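You operate a simulated robot arm through the tools that you are given. There is no shell and no other tool. Be economical: measure what you need, move in short steps, check, and stop when the job is done.

Carry out the task below with a simulated two-armed robot. There is one attempt and no reset: what you move stays moved.

JOB
Take the white cloth panel from the top of the grey counter and lay it out flat on the far end of the long table.

Only the result counts: the job must be done as asked and must still hold three seconds after the hand-in. Knocking over, shifting, dropping, spilling or breaking anything else fails it. Flat cloth is picked up by pressing the open fingertips on it (5 to 10 N) and closing them slowly along it; thin cloth reads only 2 to 8 mm in the jaws.

ROBOT AND FRAMES
Two 7-joint arms with two-finger parallel grippers on one trunk, on a base that drives. Base frame: it is fixed to the floor where the robot stands at the start and does not move with it; the origin is under the middle of the robot, x ahead of it, y to its left, z up; the surface under the hand at the start is at about z = 80. Readings come in cm, degrees, newtons and seconds.
The left shoulder is at the start at [6, 14.3, 87.6], the right one opposite. With the tool pointing down near the work surface each hand reaches from about 30 to 72 cm from the robot's upright axis, wherever it stands, measured 20 degrees to its own side. Places, roughly: far end of the long table [-140, -110, 90]. Payload 1.57 kg a hand.
The tool frame of a hand sits at the grasp point between the pads (the TCP): z along the fingers, y along the line on which they close. The tips reach 3 cm beyond it. Largest opening 11 cm; finger width 2.4, thickness 1.2; the body of the gripper, 4.8 by 11.2 cm, starts 7.8 cm behind the TCP.
Orientation is told as [roll, pitch, yaw] about the base's x, y, z axes, in that order, counted from this pose: with the fingers straight down and closing along the base's y, the tool's x points along the base's -x, its y along +y and its z along -z.

CONTROLS
- The arms move only by the tool jog_arm. It takes "left_deltas", "right_deltas" or both (then of equal length, played together; a hand with none holds still); each is a list of rows, each a list of 2 entries, a list of its own where there are three numbers: the shift along the tool's x, y, z in cm, then the turn, a rotation vector about the tool's x, y, z in degrees. In form: [[[x, y, z], [wx, wy, wz]], ...]. A call has 1 to 10 rows; each row shifts and turns the commanded pose from where the row before left it, along the tool's axes as they then stand. "left_jaw" and "right_jaw" are, for a hand that has rows, the gripper command, from -1 (shut) to 1 (fully open), values between in proportion, set as the call begins (left out, the last holds). Each row takes 0.2 s and may step no farther than 5 cm and 8.6 degrees from the row before; otherwise, or with a gripper value out of range, the whole call is refused. A pose out of reach is approached as far as the arm can. The call stops where the force on the tool passes 40 N (or 10 N more than at its start, if that is more) or the arm is blocked; 0.2 s more then pass. The fingers move at their own pace (about 4.5 cm/s each) and stop on an object; they squeeze with about 35 N. The grip force told is the motor's: it shows also when the fingers shut on nothing. Time passes only in rows, and 0.2 s behind the last, so rows that do not move let the fingers close. It gives the time, the measured TCP pose, the force on the tool (base axes), the opening and the grip force at its end, in the units of the frame above (readings bear some noise), with the torque about the TCP (base axes, N m) and any sound that the robot's microphone picked up.
- Cameras (640 x 400 px; columns grow to the right, rows downward): "scene" is now at [4.24, -1.52, 148]; the picture's right is [-0.23, -0.97, 0.00], its down [-0.78, 0.18, -0.59] and it looks along [0.58, -0.13, -0.80] (base axes); focal length 264 px, centre (320, 200). "left" rides on the left gripper at [7, -1.6, -14.1] in its tool frame; the picture's right is [0.23, 0.97, 0.00], its down [-0.86, 0.20, -0.48] and it looks along [-0.47, 0.11, 0.88] (tool axes); focal length 222 px, centre (320, 200). "right" rides on the right gripper at [7, 1.6, -14.1] in its tool frame; the picture's right is [-0.23, 0.97, 0.00], its down [-0.86, -0.20, -0.48] and it looks along [-0.47, -0.11, 0.88] (tool axes); focal length 222 px, centre (320, 200). There is no depth. A picture from a camera that has moved, and an enlarged one, comes with that camera's place and axes in the base frame and with its lens.
- capture(camera): a new picture of that camera. No time passes.
- raise_lower(by): slides the trunk up (or, below 0, down) by that many cm; the arms and the scene camera ride with it, the base frame stays. It gives what a move gives, with no picture.
- steer(legs): drives the robot by 1 to 6 legs, each [ahead, left, turn to the left] in cm, cm and degrees, along the robot's own axes; the way and the turn of a leg run together, so that a leg with both is an arc; at most 150 cm and 180 degrees a leg. The arms and the cameras ride along, it lands a little off, and it stops where it bumps. It gives what a move gives.
- turn_head(pan, tilt): turns the head with the scene camera to pan (to the left, within 86 degrees either way) and tilt (down, from -29 to 69), counted from straight ahead of the robot. It gives what a move gives.
- enlarge(camera, box): a new picture of the part [left, top, right, bottom] of that camera's present view, enlarged. No time passes.
- close_job(): hands the job in; it is judged then, once.

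Go step by step. Nothing tells you exact positions but the pictures and the camera data: compare them with the known pose of the tool, close in by small moves and look again before you grip or let go. The budget is 120 turns and 108 pictures, counting those below and the enlarged ones. Unless the task says otherwise, let go and move clear before handing in.

The tools are called after "Request:" as name(argument=value, ...) on one line, values as JSON. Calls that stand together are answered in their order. jog_arm: Moves the arms, as the interface text tells. Its arguments: {"type":"object","properties":{"left_deltas":{"type":"array","items":{"type":"array"}},"left_jaw":{"type":"number"},"right_deltas":{"type":"array","items":{"type":"array"}},"right_jaw":{"type":"number"}},"required":[]} The other tools are called the same way: raise_lower (by) slides the trunk up or down; steer (legs) drives the base; turn_head (pan, tilt) turns the head that bears the scene camera; capture (camera) takes a picture; enlarge (camera, box) takes an enlarged picture of a part of a camera's view; close_job () hands the job in.

At the start:

```text
time_s: 0.0
left_position: [45.53, 7.97, 99.42]
left_tcp_rot: [0.0, 0.0, -0.1]
left_contact_force: [-0.5, 0.6, 0.3]
left_ft_torque: [0.0, -0.02, 0.02]
left_width: 10.98
left_grasp_force: 0.0
right_position: [38.83, -38.02, 94.18]
right_tcp_rot: [0.0, 0.0, 0.0]
right_contact_force: [-0.6, -0.4, 0.0]
right_ft_torque: [0.01, 0.01, 0.04]
right_width: 10.99
right_grasp_force: 0.0
trunk travel left (down, up): [-47.5, 11.5]
robot x, y, heading: [0.11, -0.14, 0.1]
head pan, tilt: [-13.1, 53.5]
```

scene: 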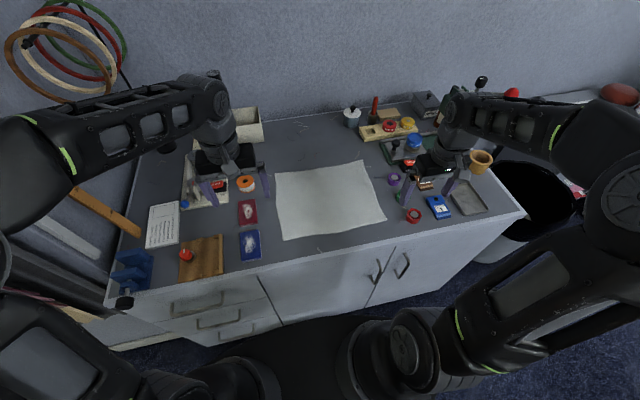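
right: 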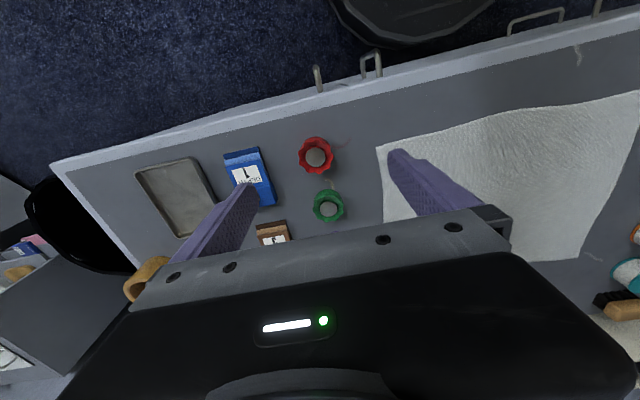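
left: 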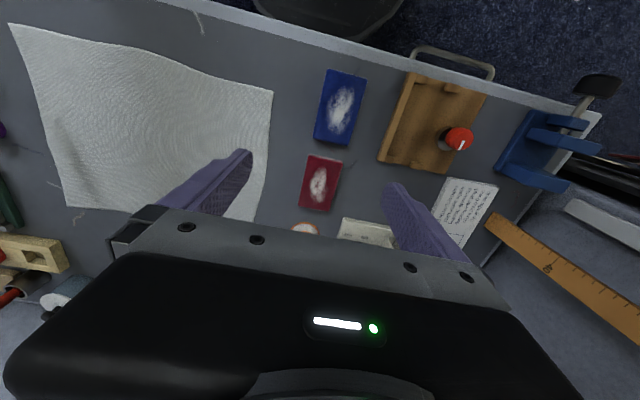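

I see the cloth lying on the counter at about x 42..68, y -31..1. First I look toward the long table, before touching anything.

Request:
turn_head(pan=-86, tilt=25)

Request:
capture(camera="scene")

Request:
turn_head(pan=86, tilt=25)

Request:
capture(camera="scene")

Request:
turn_head(pan=-13.1, tilt=53.5)

Request:
enlarge(camera="scene", box=[230, 130, 430, 255])

```text
time_s: 1.4
left_position: [45.41, 8.03, 99.33]
left_tcp_rot: [-0.1, -0.1, 0.0]
left_contact_force: [-0.2, 0.1, -1.0]
left_ft_torque: [0.03, 0.0, 0.02]
left_width: 11.03
left_grasp_force: 0.1
right_position: [38.89, -38.09, 94.25]
right_tcp_rot: [-0.1, 0.0, 0.0]
right_contact_force: [-0.5, -0.2, 0.5]
right_ft_torque: [-0.02, 0.02, 0.0]
right_width: 11.0
right_grasp_force: 0.2
trunk travel left (down, up): [-47.5, 11.5]
robot x, y, heading: [-0.01, 0.21, 0.0]
head pan, tilt: [-85.9, 25.0]
```

```text
104 pictures are left
camera scene: at [-2.27, -9.05, 152.21], right [-1.0, -0.07, 0.0], down [-0.03, 0.42, -0.91], along [0.06, -0.9, -0.42], focal length 264 px, centre (320, 200)
```

scene: 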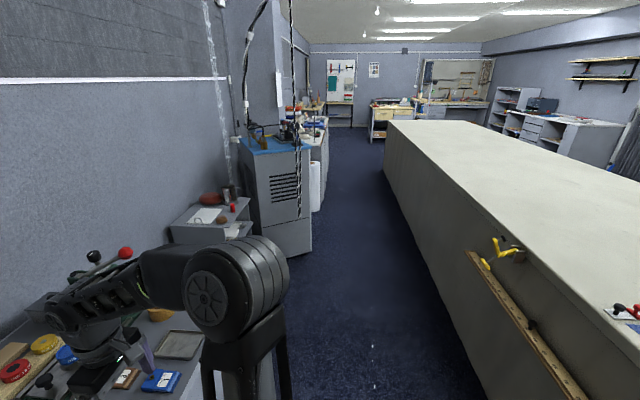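

```text
time_s: 4.0
left_position: [45.43, 8.1, 99.53]
left_tcp_rot: [0.0, 0.0, 0.0]
left_contact_force: [0.5, -0.5, 0.5]
left_ft_torque: [0.0, 0.01, -0.01]
left_width: 11.02
left_grasp_force: 0.1
right_position: [38.88, -38.1, 94.35]
right_tcp_rot: [0.0, 0.1, 0.0]
right_contact_force: [-0.8, 0.4, 0.3]
right_ft_torque: [0.02, 0.0, 0.0]
right_width: 11.01
right_grasp_force: 0.1
trunk travel left (down, up): [-47.5, 11.5]
robot x, y, heading: [0.06, 0.01, 0.2]
head pan, tilt: [85.9, 25.0]
```

```text
103 pictures are left
camera scene: at [-2.27, 9.33, 152.21], right [1.0, -0.07, 0.0], down [-0.03, -0.42, -0.91], along [0.06, 0.9, -0.42], focal length 264 px, centre (320, 200)
```

scene: 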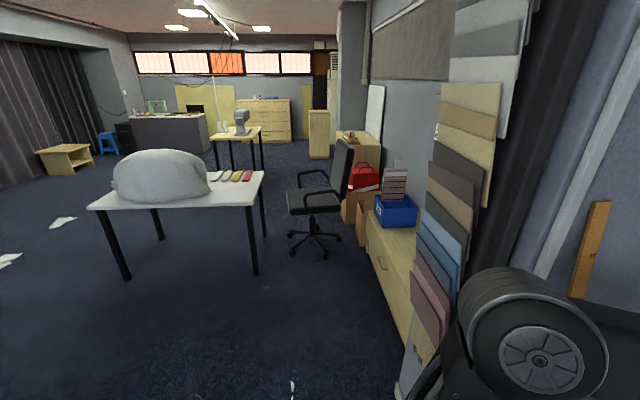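

```text
time_s: 5.8
left_position: [45.53, 7.99, 99.43]
left_tcp_rot: [0.1, 0.0, 0.0]
left_contact_force: [0.6, 0.2, 0.0]
left_ft_torque: [-0.01, 0.01, 0.0]
left_width: 11.01
left_grasp_force: 0.1
right_position: [38.91, -38.06, 94.25]
right_tcp_rot: [0.0, 0.0, -0.1]
right_contact_force: [0.8, 0.9, 0.3]
right_ft_torque: [0.0, 0.01, 0.02]
right_width: 11.0
right_grasp_force: 0.0
trunk travel left (down, up): [-47.5, 11.5]
robot x, y, heading: [0.1, -0.45, 0.1]
head pan, tilt: [-13.1, 53.5]
```

```text
3.20 times, centred on (330, 192) of scene
camera zoom: at [4.25, -1.52, 148.0], right [-0.23, -0.97, 0.0], down [-0.78, 0.18, -0.59], along [0.58, -0.13, -0.8], focal length 843 px, centre (288, 224)
```

zoom: 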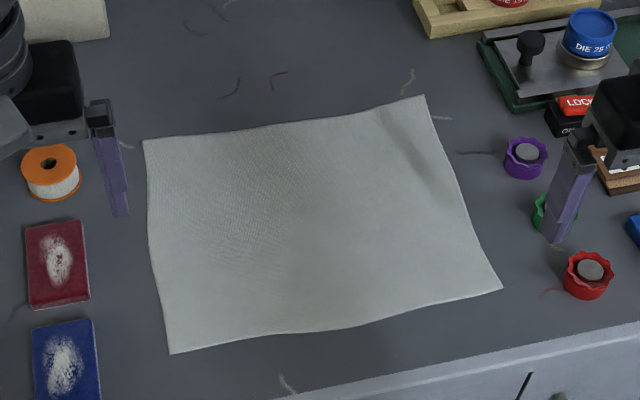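

The long table runs behind the robot at about x < -77. The cloth lies symmetrically about y = -15, so I bring both hands up and in, then shift the base right to centre on it.

Request:
jog_arm(left_deltas=[[[0, 0, -4], [0, 0, 0]], [[0, 0, -2], [0, 0, 0]], [[0, 2, 0], [0, 0, 0]], [[1.5, 2, 0], [0, 0, 0]], [[0, 0, 0], [0, 0, 0]], [[0, 0, 0], [0, 0, 0]], [[0, 0, 0], [0, 0, 0]], [[0, 0, 0], [0, 0, 0]], [[0, 0, 0], [0, 0, 0]]], right_deltas=[[[0, 0, -4], [0, 0, 0]], [[0, 0, -4], [0, 0, 0]], [[0, 0, -3], [0, 0, 0]], [[0, 4, 0], [0, 0, 0]], [[-1, 4.5, 0], [0, 0, 0]], [[-1, 4.5, 0], [0, 0, 0]], [[-1, 4.5, 0], [0, 0, 0]], [[-1, 4.5, 0], [0, 0, 0]], [[-1, 4, 0], [0, 0, 0]]], left_jaw=-0.2, right_jaw=-0.2)

Request:
steer(legs=[[0, -14.7, 0]])

Request:
capture(camera="left")

Request:
capture(camera="right")

Request:
capture(camera="scene")

```text
time_s: 7.8
left_position: [43.93, 12.17, 105.2]
left_tcp_rot: [-0.1, 0.0, 0.0]
left_contact_force: [-0.3, -0.5, -0.3]
left_ft_torque: [-0.04, 0.03, 0.01]
left_width: 4.39
left_grasp_force: 0.1
right_position: [44.12, -11.85, 105.21]
right_tcp_rot: [0.0, 0.0, 0.0]
right_contact_force: [0.2, 0.1, 0.1]
right_ft_torque: [0.0, 0.02, -0.01]
right_width: 4.43
right_grasp_force: 0.1
trunk travel left (down, up): [-47.5, 11.5]
robot x, y, heading: [-0.17, -0.16, 0.1]
head pan, tilt: [-13.1, 53.5]
```

```text
time_s: 9.2
left_position: [43.74, -2.81, 105.3]
left_tcp_rot: [0.1, 0.1, -0.1]
left_contact_force: [-1.1, -0.4, 0.5]
left_ft_torque: [0.04, 0.02, 0.02]
left_width: 4.41
left_grasp_force: 0.0
right_position: [44.04, -26.83, 105.21]
right_tcp_rot: [0.1, 0.0, -0.1]
right_contact_force: [-0.8, -0.1, 0.1]
right_ft_torque: [0.02, -0.02, -0.02]
right_width: 4.4
right_grasp_force: 0.0
trunk travel left (down, up): [-47.5, 11.5]
robot x, y, heading: [0.03, -14.64, -0.5]
head pan, tilt: [-13.1, 53.5]
```

```text
101 pictures are left
camera left: at [36.97, -4.54, 119.39], right [-0.23, 0.97, 0.0], down [0.86, 0.2, 0.48], along [0.47, 0.11, -0.88], focal length 222 px, centre (320, 200)
```

left: 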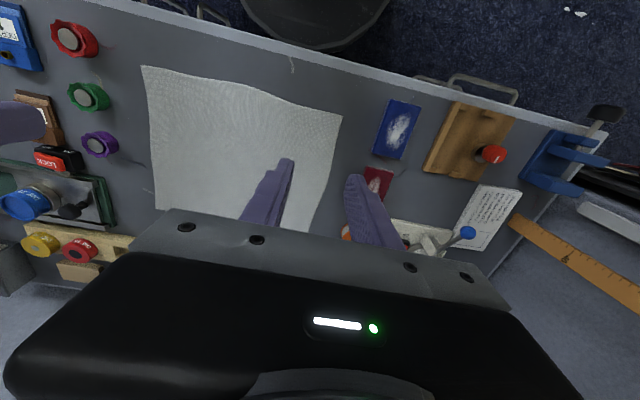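

```text
100 pictures are left
camera right: at [37.06, -25.17, 119.39], right [0.23, 0.97, 0.0], down [0.85, -0.2, 0.48], along [0.47, -0.11, -0.88], focal length 222 px, centre (320, 200)
```

right: 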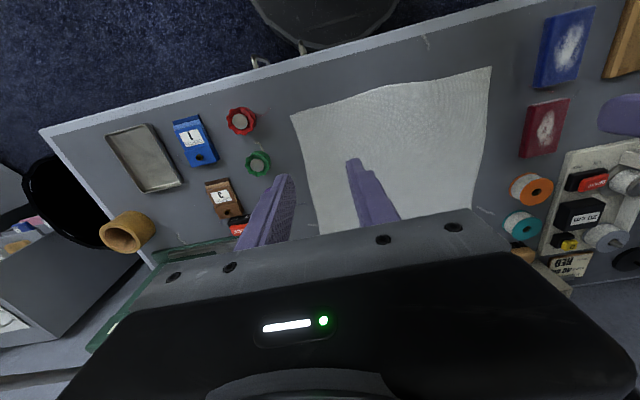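

```text
99 pictures are left
camera scene: at [4.22, -16.28, 148.0], right [-0.23, -0.97, 0.0], down [-0.78, 0.18, -0.59], along [0.58, -0.14, -0.8], focal length 264 px, centre (320, 200)
```

scene: 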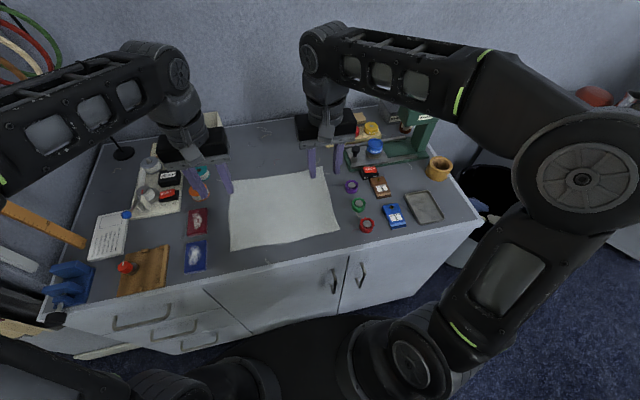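

Cloth near corners refined: left-near [41.6, 0.3], right-near [41.5, -30.9]. I lower both hands over the two near corners, still above contact.

Request:
jog_arm(left_deltas=[[[0, -1, 0], [0, 0, 0]], [[0, 0, 4], [0, 0, 0]], [[0, 0, 4], [0, 0, 0]], [[0, 0, 4], [0, 0, 0]], [[0, 0, 4], [0, 0, 0]], [[0, 0, 2.3], [0, 0, 0]]], right_deltas=[[[0, 0.7, 0], [0, 0, 0]], [[0, 0, 4], [0, 0, 0]], [[0, 0, 4], [0, 0, 0]], [[0, 0, 4], [0, 0, 0]], [[0, 0, 4], [0, 0, 0]], [[0, 0, 2.2], [0, 0, 0]]])

Request:
capture(camera="left")

Request:
capture(camera="right")

```text
time_s: 10.6
left_position: [43.96, -3.83, 86.92]
left_tcp_rot: [0.0, 0.0, -0.1]
left_contact_force: [0.6, 0.0, -0.3]
left_ft_torque: [-0.01, 0.01, 0.0]
left_width: 4.42
left_grasp_force: 0.0
right_position: [43.9, -25.75, 86.92]
right_tcp_rot: [0.0, 0.0, -0.1]
right_contact_force: [0.8, 0.1, 0.7]
right_ft_torque: [-0.01, 0.0, 0.0]
right_width: 4.41
right_grasp_force: 0.0
trunk travel left (down, up): [-47.5, 11.5]
robot x, y, heading: [-0.28, -14.85, 0.0]
head pan, tilt: [-13.1, 53.5]
```

```text
98 pictures are left
camera left: at [36.99, -5.49, 101.04], right [-0.22, 0.97, 0.0], down [0.86, 0.2, 0.48], along [0.47, 0.11, -0.88], focal length 222 px, centre (320, 200)
```

left: 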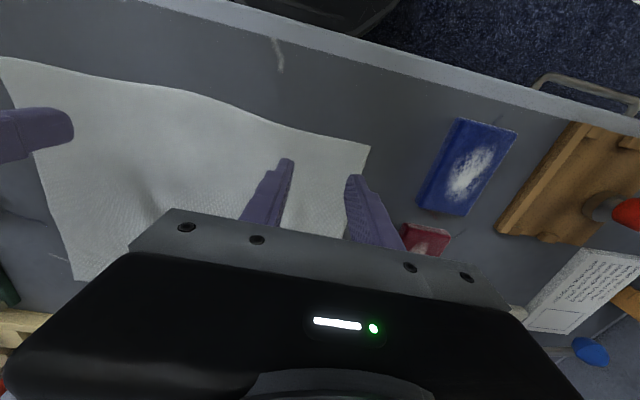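

```text
97 pictures are left
camera right: at [37.0, -24.22, 101.07], right [0.23, 0.97, 0.0], down [0.85, -0.2, 0.48], along [0.47, -0.11, -0.88], focal length 222 px, centre (320, 200)
```

right: 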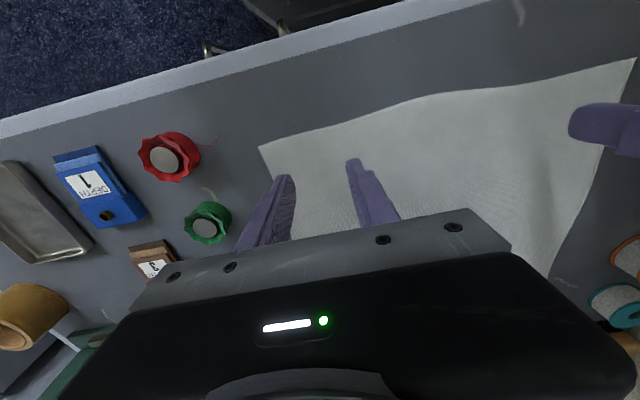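

Both finger pairs sit just inside the near corners. I lower to just above the cloth, then feel for contact.

Request:
jog_arm(left_deltas=[[[0, 0, 2], [0, 0, 0]], [[0, 0, 1], [0, 0, 0]], [[0, 0, 0.5], [0, 0, 0]], [[0, 0, 0], [0, 0, 0]]], right_deltas=[[[0, 0, 2], [0, 0, 0]], [[0, 0, 1], [0, 0, 0]], [[0, 0, 0.5], [0, 0, 0]], [[0, 0, 0], [0, 0, 0]]])

```text
time_s: 11.6
left_position: [43.94, -3.59, 83.54]
left_tcp_rot: [0.0, 0.1, -0.1]
left_contact_force: [0.2, -0.4, -0.1]
left_ft_torque: [-0.01, 0.0, -0.01]
left_width: 4.4
left_grasp_force: 0.0
right_position: [44.13, -25.92, 83.51]
right_tcp_rot: [0.0, 0.0, -0.1]
right_contact_force: [0.3, 0.5, -0.5]
right_ft_torque: [0.05, -0.01, 0.0]
right_width: 4.4
right_grasp_force: 0.0
trunk travel left (down, up): [-47.5, 11.5]
robot x, y, heading: [-0.46, -14.61, -0.1]
head pan, tilt: [-13.1, 53.5]
```

Request:
jog_arm(left_deltas=[[[0, 0, 0.3], [0, 0, 0]], [[0, 0, 0.2], [0, 0, 0]], [[0, 0, 0], [0, 0, 0]]], right_deltas=[[[0, 0, 0.3], [0, 0, 0]], [[0, 0, 0.2], [0, 0, 0]], [[0, 0, 0], [0, 0, 0]]])

```text
time_s: 12.3
left_position: [43.85, -3.72, 83.12]
left_tcp_rot: [0.0, 0.0, 0.0]
left_contact_force: [0.0, 1.2, 3.9]
left_ft_torque: [0.07, 0.02, -0.03]
left_width: 4.4
left_grasp_force: 0.0
right_position: [43.96, -26.19, 83.0]
right_tcp_rot: [0.0, -0.1, -0.1]
right_contact_force: [1.6, -2.7, 11.5]
right_ft_torque: [-0.26, 0.02, 0.07]
right_width: 4.41
right_grasp_force: 0.3
trunk travel left (down, up): [-47.5, 11.5]
robot x, y, heading: [0.01, -14.57, 0.0]
head pan, tilt: [-13.1, 53.5]
```

Contact reached (left 4 N, right 11 N). I trim to about 7 N each and close in small steps.

Request:
jog_arm(left_deltas=[[[0, 0, 0.05], [0, 0, 0]], [[0, 0, 0], [0, 0, 0]]], right_deltas=[[[0, 0, -0.05], [0, 0, 0]], [[0, 0, 0], [0, 0, 0]]], left_jaw=-0.35, right_jaw=-0.35)

Request:
capture(camera="left")

```text
time_s: 12.9
left_position: [43.88, -3.74, 83.12]
left_tcp_rot: [-0.1, -0.1, -0.1]
left_contact_force: [-0.8, -0.2, 10.6]
left_ft_torque: [0.1, 0.09, 0.01]
left_width: 3.48
left_grasp_force: 0.0
right_position: [44.07, -26.0, 83.05]
right_tcp_rot: [-0.1, -0.1, -0.1]
right_contact_force: [0.7, 0.9, 10.1]
right_ft_torque: [-0.15, 0.0, 0.02]
right_width: 3.53
right_grasp_force: 0.0
trunk travel left (down, up): [-47.5, 11.5]
robot x, y, heading: [0.4, -14.95, 0.2]
head pan, tilt: [-13.1, 53.5]
```

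```text
96 pictures are left
camera left: at [36.91, -5.53, 97.22], right [-0.23, 0.97, 0.0], down [0.85, 0.2, 0.48], along [0.47, 0.11, -0.88], focal length 222 px, centre (320, 200)
```

left: 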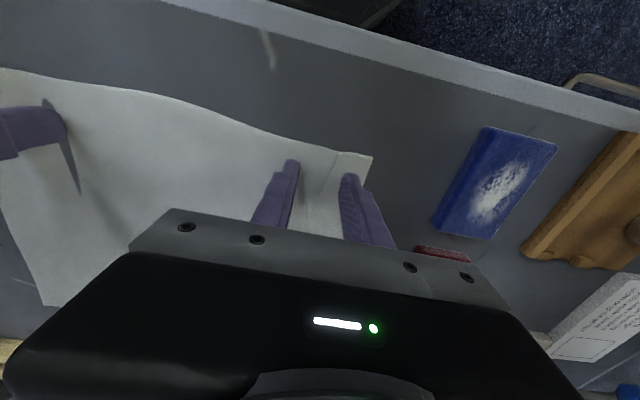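

The cloth is gathering between the tips. I ease the pressure slightly and keep closing in steps.

Request:
jog_arm(left_deltas=[[[0, 0, -0.03], [0, 0, 0]], [[0, 0, 0], [0, 0, 0]]], right_deltas=[[[0, 0, -0.03], [0, 0, 0]], [[0, 0, 0], [0, 0, 0]]], left_jaw=-0.5, right_jaw=-0.5)

Request:
jog_arm(left_deltas=[[[0, 0, 0], [0, 0, 0]], [[0, 0, 0], [0, 0, 0]]], right_deltas=[[[0, 0, 0], [0, 0, 0]], [[0, 0, 0], [0, 0, 0]]], left_jaw=-0.65, right_jaw=-0.65)

Request:
capture(camera="left")

```text
time_s: 13.6
left_position: [43.84, -3.79, 83.16]
left_tcp_rot: [-0.1, 0.0, -0.2]
left_contact_force: [1.5, -0.8, 12.0]
left_ft_torque: [0.03, -0.01, -0.03]
left_width: 2.82
left_grasp_force: 0.2
right_position: [43.91, -26.09, 83.06]
right_tcp_rot: [0.0, 0.1, -0.1]
right_contact_force: [-2.1, 0.4, 12.1]
right_ft_torque: [-0.17, 0.04, -0.03]
right_width: 2.76
right_grasp_force: 0.0
trunk travel left (down, up): [-47.5, 11.5]
robot x, y, heading: [-0.2, -14.48, 0.1]
head pan, tilt: [-13.1, 53.5]
```

```text
time_s: 14.2
left_position: [43.77, -3.67, 83.17]
left_tcp_rot: [0.0, -0.1, -0.2]
left_contact_force: [-0.1, 0.0, 16.5]
left_ft_torque: [0.1, 0.04, 0.03]
left_width: 2.04
left_grasp_force: 2.4
right_position: [44.01, -26.05, 83.08]
right_tcp_rot: [0.0, -0.1, -0.1]
right_contact_force: [-0.7, 2.1, 7.9]
right_ft_torque: [0.02, 0.04, -0.01]
right_width: 2.03
right_grasp_force: 0.8
trunk travel left (down, up): [-47.5, 11.5]
robot x, y, heading: [0.18, -14.26, 0.2]
head pan, tilt: [-13.1, 53.5]
```

```text
95 pictures are left
camera left: at [36.88, -5.47, 97.22], right [-0.23, 0.97, 0.0], down [0.85, 0.2, 0.48], along [0.47, 0.11, -0.88], focal length 222 px, centre (320, 200)
```

left: 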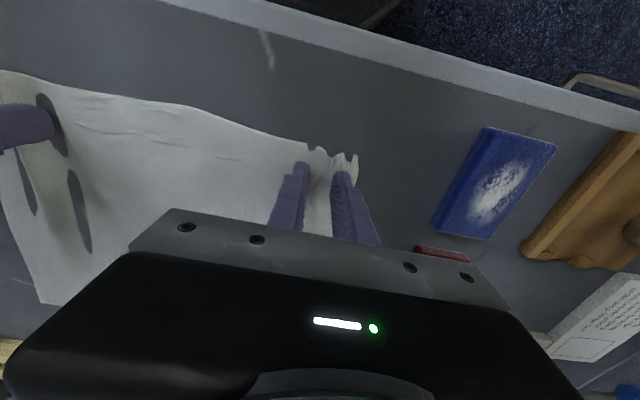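

A fold is forming in both jaws; I ease the left a bit more and close fully.

Request:
jog_arm(left_deltas=[[[0, 0, -0.08], [0, 0, 0]], [[0, 0, 0], [0, 0, 0]]], right_deltas=[[[0, 0, 0], [0, 0, 0]], [[0, 0, 0], [0, 0, 0]]], left_jaw=-0.8, right_jaw=-0.8)

Request:
jog_arm(left_deltas=[[[0, 0, 0], [0, 0, 0]], [[0, 0, 0], [0, 0, 0]], [[0, 0, 0], [0, 0, 0]]], right_deltas=[[[0, 0, 0], [0, 0, 0]], [[0, 0, 0], [0, 0, 0]], [[0, 0, 0], [0, 0, 0]]], left_jaw=-1, right_jaw=-1)

Request:
capture(camera="left")

Request:
capture(camera="right")

```text
time_s: 14.8
left_position: [43.75, -3.72, 83.21]
left_tcp_rot: [0.1, -0.1, -0.2]
left_contact_force: [-0.2, -5.3, 12.1]
left_ft_torque: [-0.11, 0.05, 0.08]
left_width: 1.33
left_grasp_force: 10.7
right_position: [43.98, -26.12, 83.1]
right_tcp_rot: [0.1, 0.0, -0.2]
right_contact_force: [0.7, 4.1, 11.2]
right_ft_torque: [0.1, 0.04, -0.05]
right_width: 1.26
right_grasp_force: 2.2
trunk travel left (down, up): [-47.5, 11.5]
robot x, y, heading: [0.24, -14.43, 0.2]
head pan, tilt: [-13.1, 53.5]
```

```text
time_s: 15.6
left_position: [43.79, -3.85, 83.11]
left_tcp_rot: [-0.1, -0.1, -0.2]
left_contact_force: [-0.2, -17.9, 9.9]
left_ft_torque: [-0.49, 0.06, 0.19]
left_width: 1.07
left_grasp_force: 28.7
right_position: [44.0, -25.85, 83.21]
right_tcp_rot: [0.1, -0.1, -0.1]
right_contact_force: [-0.6, 18.3, 8.4]
right_ft_torque: [0.5, 0.01, -0.16]
right_width: 0.2
right_grasp_force: 23.6
trunk travel left (down, up): [-47.5, 11.5]
robot x, y, heading: [0.04, -14.61, 0.1]
head pan, tilt: [-13.1, 53.5]
```

```text
94 pictures are left
camera left: at [36.85, -5.52, 97.23], right [-0.22, 0.97, 0.0], down [0.85, 0.2, 0.48], along [0.47, 0.11, -0.88], focal length 222 px, centre (320, 200)
```

left: 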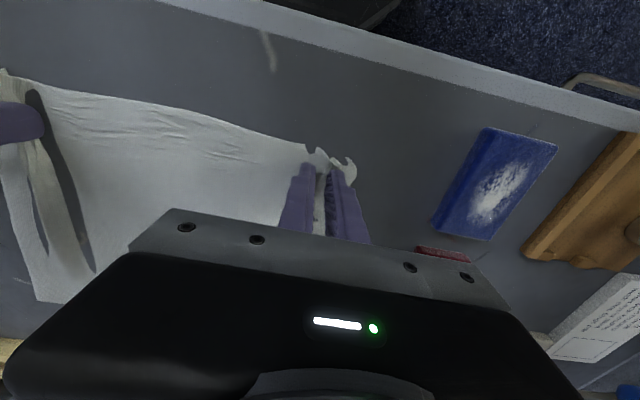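

```text
93 pictures are left
camera right: at [36.98, -24.27, 97.28], right [0.23, 0.97, 0.0], down [0.85, -0.2, 0.48], along [0.47, -0.11, -0.88], focal length 222 px, centre (320, 200)
```

right: 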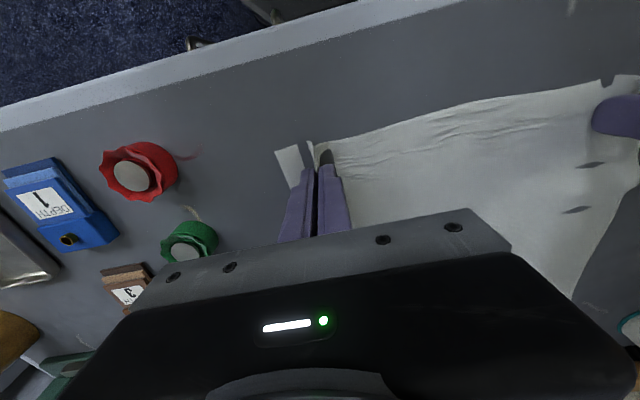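

Both hands have cloth, and they pull each other through it (18 N), so I bring them slightly together, then lift a little to check the hold.

Request:
jog_arm(left_deltas=[[[0, -0.5, -0.2], [0, 0, 0]], [[0, -0.5, -0.5], [0, 0, 0]], [[0, 0, -1.5], [0, 0, 0]], [[0, 0, -1.5], [0, 0, 0]]], right_deltas=[[[0, 0.5, -0.2], [0, 0, 0]], [[0, 0.5, -0.5], [0, 0, 0]], [[0, 0, -1.5], [0, 0, 0]], [[0, 0, -1.5], [0, 0, 0]]])

Request:
capture(camera="left")

Request:
capture(camera="right")

```text
time_s: 16.6
left_position: [43.78, -4.85, 86.68]
left_tcp_rot: [0.0, 0.0, -0.2]
left_contact_force: [-0.3, 0.1, -0.2]
left_ft_torque: [0.01, 0.02, 0.01]
left_width: 0.17
left_grasp_force: 23.4
right_position: [44.24, -25.05, 86.82]
right_tcp_rot: [-0.1, 0.0, 0.0]
right_contact_force: [0.7, 0.1, -0.8]
right_ft_torque: [-0.02, -0.02, 0.0]
right_width: 0.19
right_grasp_force: 23.5
trunk travel left (down, up): [-47.5, 11.5]
robot x, y, heading: [-0.04, -14.97, -0.2]
head pan, tilt: [-13.1, 53.5]
```

```text
92 pictures are left
camera left: at [36.9, -6.59, 100.84], right [-0.22, 0.97, 0.0], down [0.86, 0.2, 0.48], along [0.47, 0.11, -0.88], focal length 222 px, centre (320, 200)
```

left: 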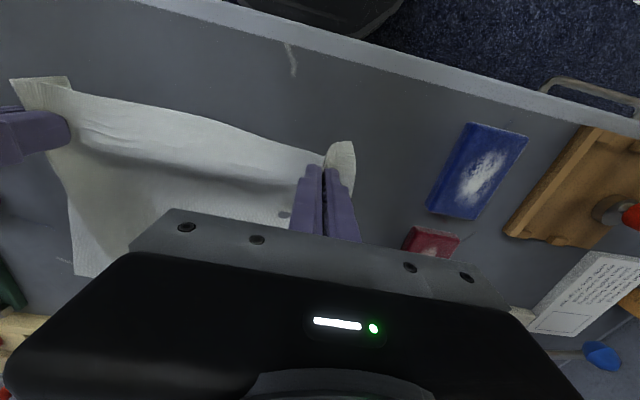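

```text
91 pictures are left
camera right: at [37.16, -23.4, 100.97], right [0.23, 0.97, 0.0], down [0.85, -0.2, 0.48], along [0.47, -0.11, -0.88], focal length 222 px, centre (320, 200)
```

right: 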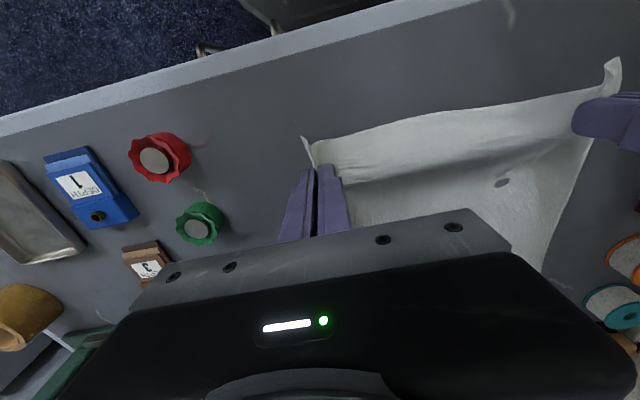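

Both corners are held (about 2 mm each). I lift straight up so the cloth comes clear of the counter.

Request:
jog_arm(left_deltas=[[[0, 0, -3], [0, 0, 0]], [[0, 0, -3], [0, 0, 0]], [[0, 0, -3], [0, 0, 0]], [[0, 0, -3], [0, 0, 0]], [[0, 0, -3], [0, 0, 0]], [[0, 0, -3], [0, 0, 0]], [[0, 0, -3], [0, 0, 0]], [[0, 0, -3], [0, 0, 0]], [[0, 0, -3], [0, 0, 0]]], right_deltas=[[[0, 0, -3], [0, 0, 0]], [[0, 0, -3], [0, 0, 0]], [[0, 0, -3], [0, 0, 0]], [[0, 0, -3], [0, 0, 0]], [[0, 0, -3], [0, 0, 0]], [[0, 0, -3], [0, 0, 0]], [[0, 0, -3], [0, 0, 0]], [[0, 0, -3], [0, 0, 0]], [[0, 0, -3], [0, 0, 0]]])

Request:
raise_lower(by=11)

Request:
capture(camera="scene")

Request:
capture(camera="left")

```text
time_s: 18.6
left_position: [44.01, -4.6, 105.84]
left_tcp_rot: [0.0, 0.0, -0.2]
left_contact_force: [-0.6, 0.4, -0.1]
left_ft_torque: [0.0, 0.01, 0.03]
left_width: 0.19
left_grasp_force: 23.3
left hand out of reach, approached as far as the arm can: row 7, 8, 9
right_position: [44.22, -25.19, 105.8]
right_tcp_rot: [0.0, 0.0, -0.1]
right_contact_force: [0.8, 0.2, 0.7]
right_ft_torque: [0.0, -0.02, -0.03]
right_width: 0.22
right_grasp_force: 23.9
right hand out of reach, approached as far as the arm can: row 7, 8, 9
trunk travel left (down, up): [-47.5, 11.5]
robot x, y, heading: [-0.08, -14.35, -0.1]
head pan, tilt: [-13.1, 53.5]
```

```text
time_s: 20.0
left_position: [44.03, -4.62, 116.93]
left_tcp_rot: [0.0, 0.0, -0.2]
left_contact_force: [-0.1, -0.8, 0.3]
left_ft_torque: [-0.03, 0.02, -0.01]
left_width: 0.15
left_grasp_force: 23.9
right_position: [44.01, -25.2, 116.81]
right_tcp_rot: [0.0, 0.0, 0.0]
right_contact_force: [0.0, 0.5, -0.1]
right_ft_torque: [0.03, 0.04, 0.03]
right_width: 0.19
right_grasp_force: 23.6
trunk travel left (down, up): [-58.5, 0.5]
robot x, y, heading: [-0.39, -14.56, -0.3]
head pan, tilt: [-13.1, 53.5]
```

```text
90 pictures are left
camera scene: at [4.24, -16.13, 159.0], right [-0.23, -0.97, 0.0], down [-0.78, 0.18, -0.59], along [0.58, -0.14, -0.8], focal length 264 px, centre (320, 200)
```

scene: 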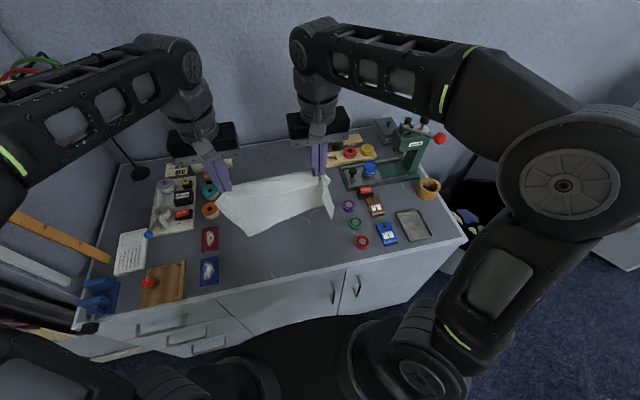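

```text
89 pictures are left
camera left: at [37.15, -6.33, 130.96], right [-0.23, 0.97, 0.0], down [0.86, 0.2, 0.48], along [0.47, 0.11, -0.88], focal length 222 px, centre (320, 200)
```

left: 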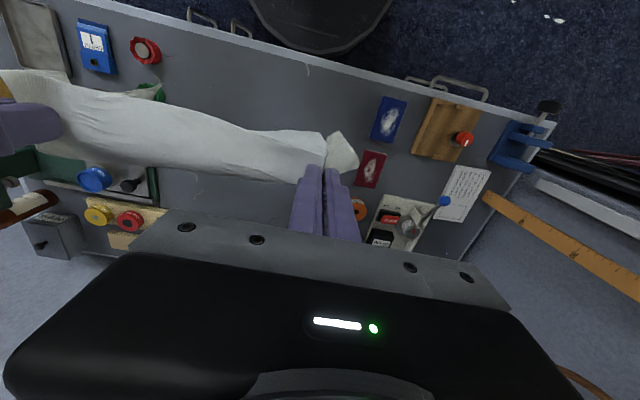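

The cloth hangs free from both hands. I back off into the aisle and look toward the long table with the head panned right.

Request:
steer(legs=[[-22, 0, 0]])

Request:
steer(legs=[[0, 0, -60]])

Request:
turn_head(pan=-75, tilt=30)

Request:
capture(camera="scene")

```text
time_s: 21.6
left_position: [22.19, -4.46, 116.92]
left_tcp_rot: [0.0, -0.2, 0.0]
left_contact_force: [0.0, -0.9, 0.2]
left_ft_torque: [0.0, -0.03, -0.04]
left_width: 0.18
left_grasp_force: 23.3
right_position: [22.28, -25.14, 116.98]
right_tcp_rot: [0.0, -0.1, 0.1]
right_contact_force: [0.1, 0.4, -0.2]
right_ft_torque: [0.0, -0.06, 0.0]
right_width: 0.2
right_grasp_force: 23.6
trunk travel left (down, up): [-58.5, 0.5]
robot x, y, heading: [-21.6, -14.5, -0.0]
head pan, tilt: [-13.1, 53.5]
```

```text
time_s: 24.7
left_position: [9.05, -47.8, 116.83]
left_tcp_rot: [0.0, 0.0, -60.0]
left_contact_force: [-0.1, -0.3, 0.3]
left_ft_torque: [-0.01, 0.01, 0.01]
left_width: 0.17
left_grasp_force: 23.5
right_position: [-8.76, -58.11, 117.11]
right_tcp_rot: [0.0, 0.1, -60.0]
right_contact_force: [0.2, 0.1, 0.3]
right_ft_torque: [-0.01, -0.03, 0.03]
right_width: 0.21
right_grasp_force: 23.1
trunk travel left (down, up): [-58.5, 0.5]
robot x, y, heading: [-21.6, -14.73, -60.0]
head pan, tilt: [-13.1, 53.5]
```

```text
time_s: 26.0
left_position: [9.14, -47.73, 116.88]
left_tcp_rot: [0.0, 0.0, -60.0]
left_contact_force: [-0.5, -0.9, 0.7]
left_ft_torque: [-0.01, -0.01, -0.02]
left_width: 0.16
left_grasp_force: 23.3
right_position: [-8.86, -58.06, 116.94]
right_tcp_rot: [0.0, 0.0, -60.1]
right_contact_force: [0.2, 0.4, -0.9]
right_ft_torque: [0.03, -0.01, 0.04]
right_width: 0.2
right_grasp_force: 24.2
trunk travel left (down, up): [-58.5, 0.5]
robot x, y, heading: [-21.64, -14.65, -59.8]
head pan, tilt: [-75.0, 30.0]
```

```text
88 pictures are left
camera scene: at [-29.52, -18.26, 162.41], right [-0.71, 0.71, 0.0], down [0.35, 0.35, -0.87], along [-0.61, -0.61, -0.5], focal length 264 px, centre (320, 200)
```

scene: 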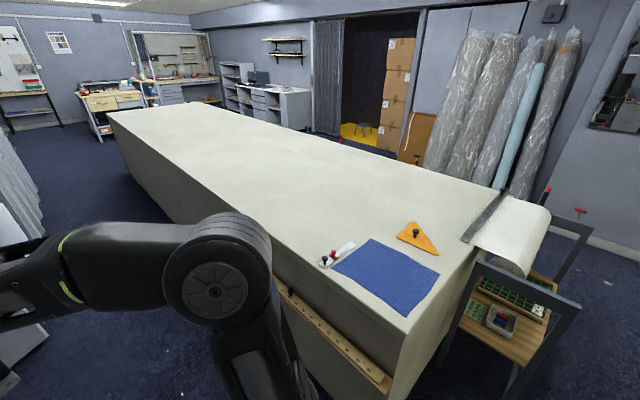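

The long table's near end is at about y = -35 with a blue cloth, a triangle and a slider on it; the place given, [-140,-110], lies beyond those. I look closer at the top there.

Request:
enlarge(camera="scene", box=[100, 90, 560, 378])

Request:
turn_head(pan=-60, tilt=15)

Request:
capture(camera="scene")

```text
1.39 times, centred on (330, 234) of scene
camera zoom: at [-29.52, -18.26, 162.41], right [-0.71, 0.71, 0.0], down [0.35, 0.35, -0.87], along [-0.61, -0.61, -0.5], focal length 366 px, centre (306, 153)
```

zoom: 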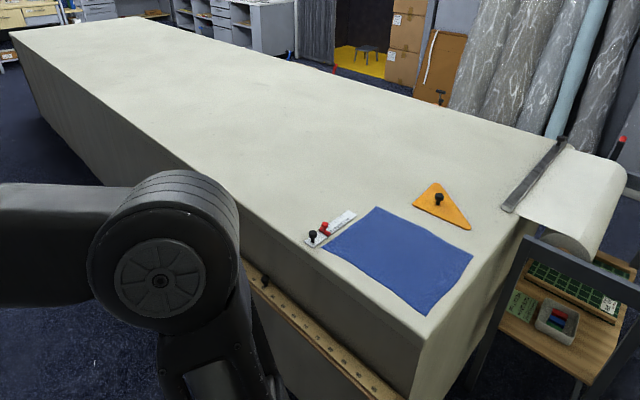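

```text
time_s: 26.8
left_position: [9.07, -47.72, 116.89]
left_tcp_rot: [0.0, 0.0, -59.9]
left_contact_force: [0.3, -0.4, 0.3]
left_ft_torque: [-0.01, -0.01, 0.0]
left_width: 0.15
left_grasp_force: 23.8
right_position: [-8.81, -58.14, 116.82]
right_tcp_rot: [0.0, -0.1, -60.1]
right_contact_force: [0.3, 0.2, -0.8]
right_ft_torque: [0.0, -0.05, 0.03]
right_width: 0.21
right_grasp_force: 23.8
trunk travel left (down, up): [-58.5, 0.5]
robot x, y, heading: [-21.62, -14.73, -59.9]
head pan, tilt: [-60.0, 15.0]
```

```text
86 pictures are left
camera scene: at [-27.81, -19.94, 164.83], right [-0.87, 0.5, 0.0], down [0.13, 0.22, -0.97], along [-0.48, -0.84, -0.26], focal length 264 px, centre (320, 200)
```

scene: 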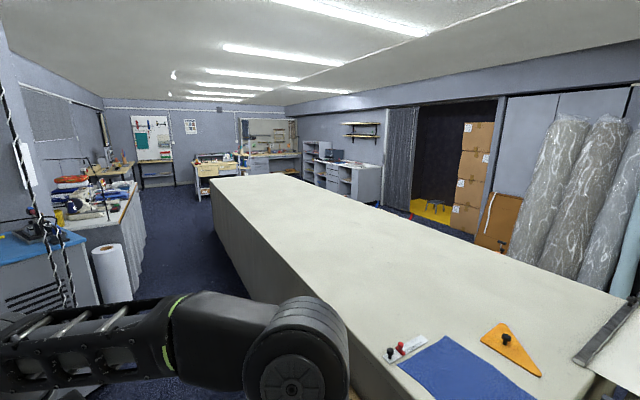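

The area around [-140,-110] is clear; the nearest objects end at about y = -72. I drive along the aisle to y ≈ -115, keeping off the table, then turn to face it.

Request:
steer(legs=[[0, 0, -30], [100, 7, 0]])

Request:
steer(legs=[[0, 0, -90]])

Request:
turn_head(pan=0, tilt=35)

Request:
capture(camera="scene")

Request:
capture(camera="left")

```text
time_s: 33.5
left_position: [-3.74, -160.85, 116.9]
left_tcp_rot: [0.0, -0.1, -89.4]
left_contact_force: [-0.3, 0.4, 1.0]
left_ft_torque: [0.01, 0.0, -0.01]
left_width: 0.18
left_grasp_force: 23.1
right_position: [-24.39, -161.0, 116.98]
right_tcp_rot: [0.0, 0.0, -89.4]
right_contact_force: [-0.1, -0.1, 0.1]
right_ft_torque: [0.01, 0.0, 0.03]
right_width: 0.2
right_grasp_force: 23.5
trunk travel left (down, up): [-58.5, 0.5]
robot x, y, heading: [-14.02, -116.71, -89.5]
head pan, tilt: [-60.0, 15.0]
```

```text
time_s: 37.7
left_position: [-58.04, -128.35, 116.84]
left_tcp_rot: [0.0, 0.1, -178.1]
left_contact_force: [-0.4, 0.9, -0.2]
left_ft_torque: [-0.03, 0.02, -0.01]
left_width: 0.0
left_grasp_force: 21.7
right_position: [-58.51, -107.55, 116.97]
right_tcp_rot: [0.0, 0.0, -178.2]
right_contact_force: [-0.1, -0.7, 0.1]
right_ft_torque: [-0.01, 0.02, 0.04]
right_width: 0.2
right_grasp_force: 23.5
trunk travel left (down, up): [-58.5, 0.5]
robot x, y, heading: [-14.53, -116.95, -178.2]
head pan, tilt: [-60.0, 15.0]
```

```text
time_s: 39.0
left_position: [-58.03, -128.32, 116.87]
left_tcp_rot: [0.0, -0.1, -178.2]
left_contact_force: [-0.9, 0.0, -0.5]
left_ft_torque: [0.02, 0.03, 0.0]
left_width: 0.0
left_grasp_force: 21.2
right_position: [-58.69, -107.62, 116.91]
right_tcp_rot: [0.0, 0.0, -178.1]
right_contact_force: [0.4, -0.2, 0.3]
right_ft_torque: [-0.01, 0.04, 0.06]
right_width: 0.18
right_grasp_force: 23.8
trunk travel left (down, up): [-58.5, 0.5]
robot x, y, heading: [-14.17, -116.64, -178.1]
head pan, tilt: [0.0, 35.0]
```

```text
85 pictures are left
camera scene: at [-19.98, -116.82, 161.64], right [-0.03, 1.0, 0.0], down [0.57, 0.02, -0.82], along [-0.82, -0.03, -0.57], focal length 264 px, centre (320, 200)
```

scene: 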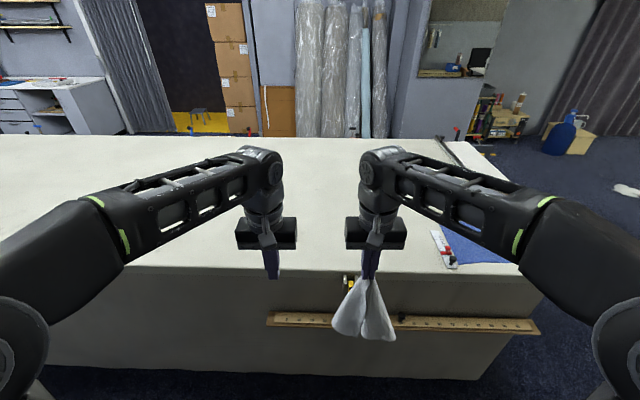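

```text
84 pictures are left
camera left: at [-50.93, -126.58, 130.97], right [0.26, -0.97, 0.0], down [-0.85, -0.23, 0.48], along [-0.46, -0.12, -0.88], focal length 222 px, centre (320, 200)
```

left: 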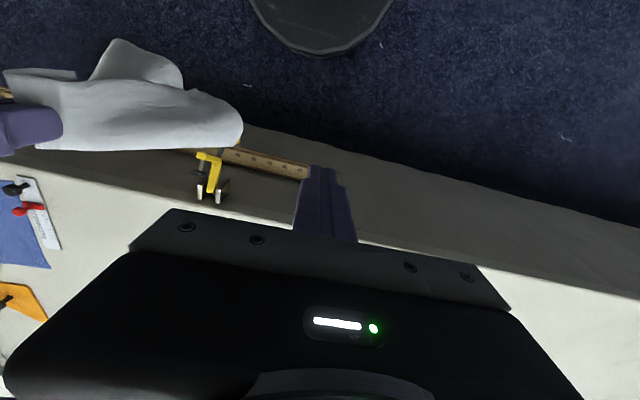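

The left hand lost its corner during the turn; the right still holds. I will lay the cloth on the clear table top and regrasp, staying clear of the clamp and ruler on the table's side (y -138..-36), so I first shift left along the aisle.

Request:
steer(legs=[[0, 0, -1.9], [0, 48, 0]])

Request:
capture(camera="scene")

Request:
capture(camera="right")

```text
time_s: 42.3
left_position: [-58.4, -175.57, 116.82]
left_tcp_rot: [0.0, 0.0, 180.0]
left_contact_force: [0.2, 0.3, -0.3]
left_ft_torque: [0.04, 0.06, -0.01]
left_width: 0.0
left_grasp_force: 21.5
right_position: [-58.23, -154.91, 117.0]
right_tcp_rot: [0.0, 0.0, 179.9]
right_contact_force: [0.5, -0.4, -0.1]
right_ft_torque: [0.0, 0.02, -0.01]
right_width: 0.22
right_grasp_force: 23.3
trunk travel left (down, up): [-58.5, 0.5]
robot x, y, heading: [-14.18, -165.5, 180.0]
head pan, tilt: [0.0, 35.0]
```

```text
83 pictures are left
camera scene: at [-20.07, -165.44, 161.64], right [0.0, 1.0, 0.0], down [0.57, 0.0, -0.82], along [-0.82, 0.0, -0.57], focal length 264 px, centre (320, 200)
```

scene: 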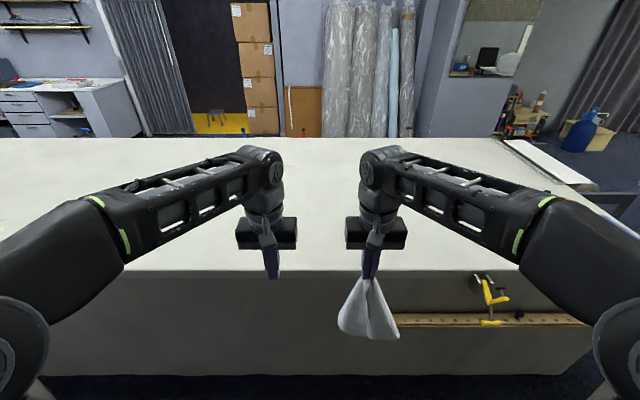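

```text
82 pictures are left
camera right: at [-51.42, -156.58, 131.06], right [-0.23, -0.97, 0.0], down [-0.85, 0.2, 0.48], along [-0.47, 0.11, -0.88], focal length 222 px, centre (320, 200)
```

right: 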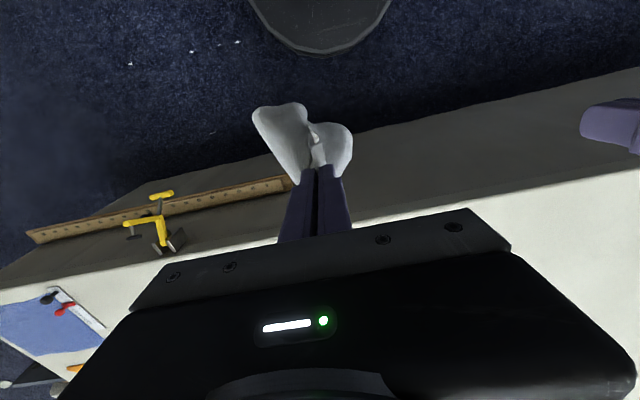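

The cloth hangs to about table height, so I drive in toward the table in two steps, checking the gap.

Request:
steer(legs=[[24, 0, 0]])

Request:
turn_head(pan=0, tilt=60)

Request:
capture(camera="scene")

Request:
capture(camera="left")

```text
time_s: 44.0
left_position: [-82.26, -175.68, 116.9]
left_tcp_rot: [0.0, 0.0, -179.9]
left_contact_force: [0.2, -0.2, -0.2]
left_ft_torque: [0.0, 0.01, 0.01]
left_width: 0.0
left_grasp_force: 21.1
right_position: [-82.37, -155.14, 116.91]
right_tcp_rot: [0.0, 0.0, -179.8]
right_contact_force: [-1.8, 0.3, -0.3]
right_ft_torque: [0.0, -0.02, 0.04]
right_width: 0.22
right_grasp_force: 24.2
trunk travel left (down, up): [-58.5, 0.5]
robot x, y, heading: [-38.33, -165.38, -179.9]
head pan, tilt: [0.0, 35.0]
```

```text
time_s: 44.9
left_position: [-82.21, -175.74, 116.89]
left_tcp_rot: [-0.1, 0.0, -179.8]
left_contact_force: [0.6, 0.0, 0.6]
left_ft_torque: [0.01, -0.02, 0.02]
left_width: 0.01
left_grasp_force: 21.4
right_position: [-82.29, -155.05, 116.88]
right_tcp_rot: [0.1, 0.1, -179.7]
right_contact_force: [0.3, 0.7, -0.3]
right_ft_torque: [-0.02, 0.01, 0.01]
right_width: 0.2
right_grasp_force: 23.7
trunk travel left (down, up): [-58.5, 0.5]
robot x, y, heading: [-38.16, -165.63, -179.8]
head pan, tilt: [0.0, 60.0]
```

```text
81 pictures are left
camera scene: at [-41.81, -165.38, 158.21], right [0.0, 1.0, 0.0], down [0.87, 0.0, -0.5], along [-0.5, 0.0, -0.87], focal length 264 px, centre (320, 200)
```

scene: 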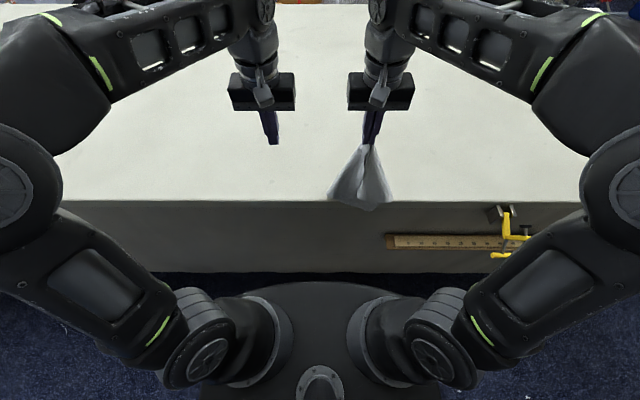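

```text
80 pictures are left
camera left: at [-75.16, -174.22, 130.96], right [0.23, -0.97, 0.0], down [-0.85, -0.2, 0.48], along [-0.47, -0.11, -0.88], focal length 222 px, centre (320, 200)
```

left: 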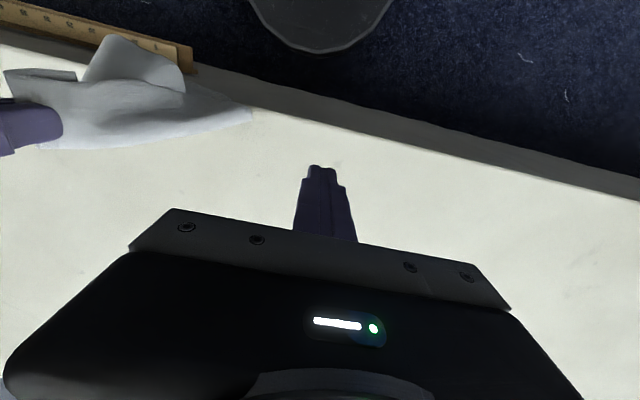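

Base front is about 14 cm from the table, whose edge is at x ≈ -81. I go 10 cm nearer and carry the cloth further over the table.

Request:
steer(legs=[[10, 0, 0]])

Request:
jog_arm(right_deltas=[[[-3, 0, 0], [0, 0, 0]], [[-3, 0, 0], [0, 0, 0]], [[-3, 0, 0.5], [0, 0, 0]], [[-3, 0, 1], [0, 0, 0]], [[-3, 0, 1], [0, 0, 0]], [[-3, 0, 1], [0, 0, 0]]])

Request:
capture(camera="scene")

```text
time_s: 46.1
left_position: [-91.98, -175.82, 116.87]
left_tcp_rot: [0.0, 0.0, -179.7]
left_contact_force: [-0.1, 0.4, -0.3]
left_ft_torque: [0.01, -0.03, -0.01]
left_width: 0.0
left_grasp_force: 21.6
right_position: [-92.1, -155.23, 116.82]
right_tcp_rot: [0.1, -0.1, -179.8]
right_contact_force: [0.1, -0.2, -0.3]
right_ft_torque: [-0.02, 0.0, 0.02]
right_width: 0.2
right_grasp_force: 24.2
trunk travel left (down, up): [-58.5, 0.5]
robot x, y, heading: [-47.92, -165.47, -179.7]
head pan, tilt: [0.0, 60.0]
```

```text
time_s: 47.5
left_position: [-91.94, -175.81, 116.78]
left_tcp_rot: [0.0, 0.0, -179.8]
left_contact_force: [0.2, -0.6, -0.2]
left_ft_torque: [0.03, -0.01, 0.0]
left_width: 0.02
left_grasp_force: 21.0
right_position: [-99.91, -155.4, 115.73]
right_tcp_rot: [0.0, -0.3, -179.7]
right_contact_force: [0.0, -0.3, 0.1]
right_ft_torque: [-0.02, -0.05, 0.03]
right_width: 0.2
right_grasp_force: 23.9
right hand out of reach, approached as far as the arm can: row 2, 3, 5, 6
trunk travel left (down, up): [-58.5, 0.5]
robot x, y, heading: [-47.68, -165.57, -179.8]
head pan, tilt: [0.0, 60.0]
```

```text
79 pictures are left
camera scene: at [-51.59, -165.44, 158.2], right [0.0, 1.0, 0.0], down [0.87, 0.0, -0.5], along [-0.5, 0.0, -0.87], focal length 264 px, centre (320, 200)
```

scene: 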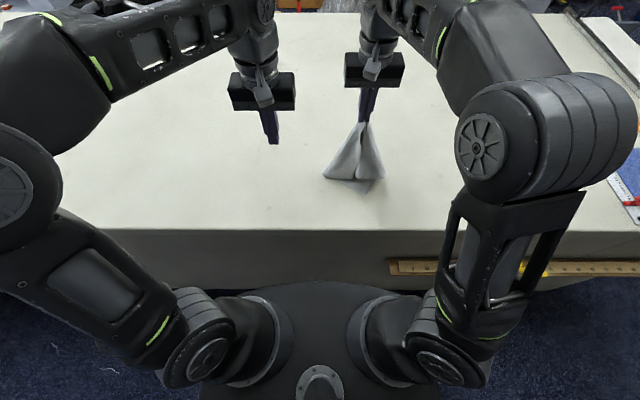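

The cloth's bottom rests on the table. I lay it outward by lowering the right hand while moving further across the table.

Request:
jog_arm(right_deltas=[[[-1, 0, 2.5], [0, 0, 0]], [[-1, 0, 2.5], [0, 0, 0]], [[-2, 0, 2.5], [0, 0, 0]], [[-2, 0, 2.5], [0, 0, 0]], [[-2, 0, 2.5], [0, 0, 0]], [[-2.5, 0, 2.5], [0, 0, 0]], [[-2.5, 0, 2], [0, 0, 0]], [[-2.5, 0, 2], [0, 0, 0]], [[-1, 0, 1], [0, 0, 0]]])

Request:
capture(camera="scene")

Request:
capture(camera="right")

```text
time_s: 49.5
left_position: [-91.92, -175.85, 116.97]
left_tcp_rot: [0.0, 0.0, -179.8]
left_contact_force: [-0.2, 0.5, 0.1]
left_ft_torque: [0.0, 0.03, -0.03]
left_width: 0.0
left_grasp_force: 21.7
right_position: [-116.26, -155.08, 95.86]
right_tcp_rot: [0.0, 0.0, -179.7]
right_contact_force: [0.2, -0.3, 0.7]
right_ft_torque: [-0.01, 0.01, 0.0]
right_width: 0.2
right_grasp_force: 23.4
trunk travel left (down, up): [-58.5, 0.5]
robot x, y, heading: [-47.8, -165.69, -179.7]
head pan, tilt: [0.0, 60.0]
```

```text
78 pictures are left
camera scene: at [-51.52, -165.42, 158.21], right [0.0, 1.0, 0.0], down [0.87, 0.0, -0.5], along [-0.5, 0.0, -0.87], focal length 264 px, centre (320, 200)
```

scene: 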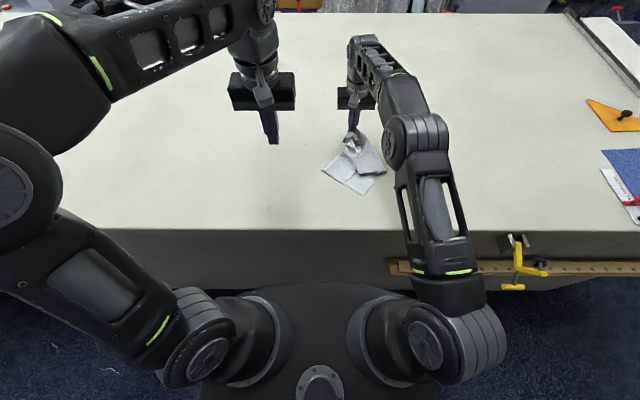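

```text
77 pictures are left
camera right: at [-109.22, -156.76, 110.07], right [-0.22, -0.97, 0.0], down [-0.86, 0.2, 0.48], along [-0.47, 0.11, -0.88], focal length 222 px, centre (320, 200)
```

right: 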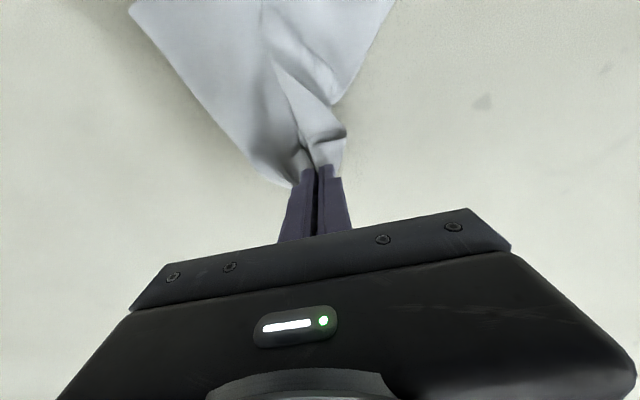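

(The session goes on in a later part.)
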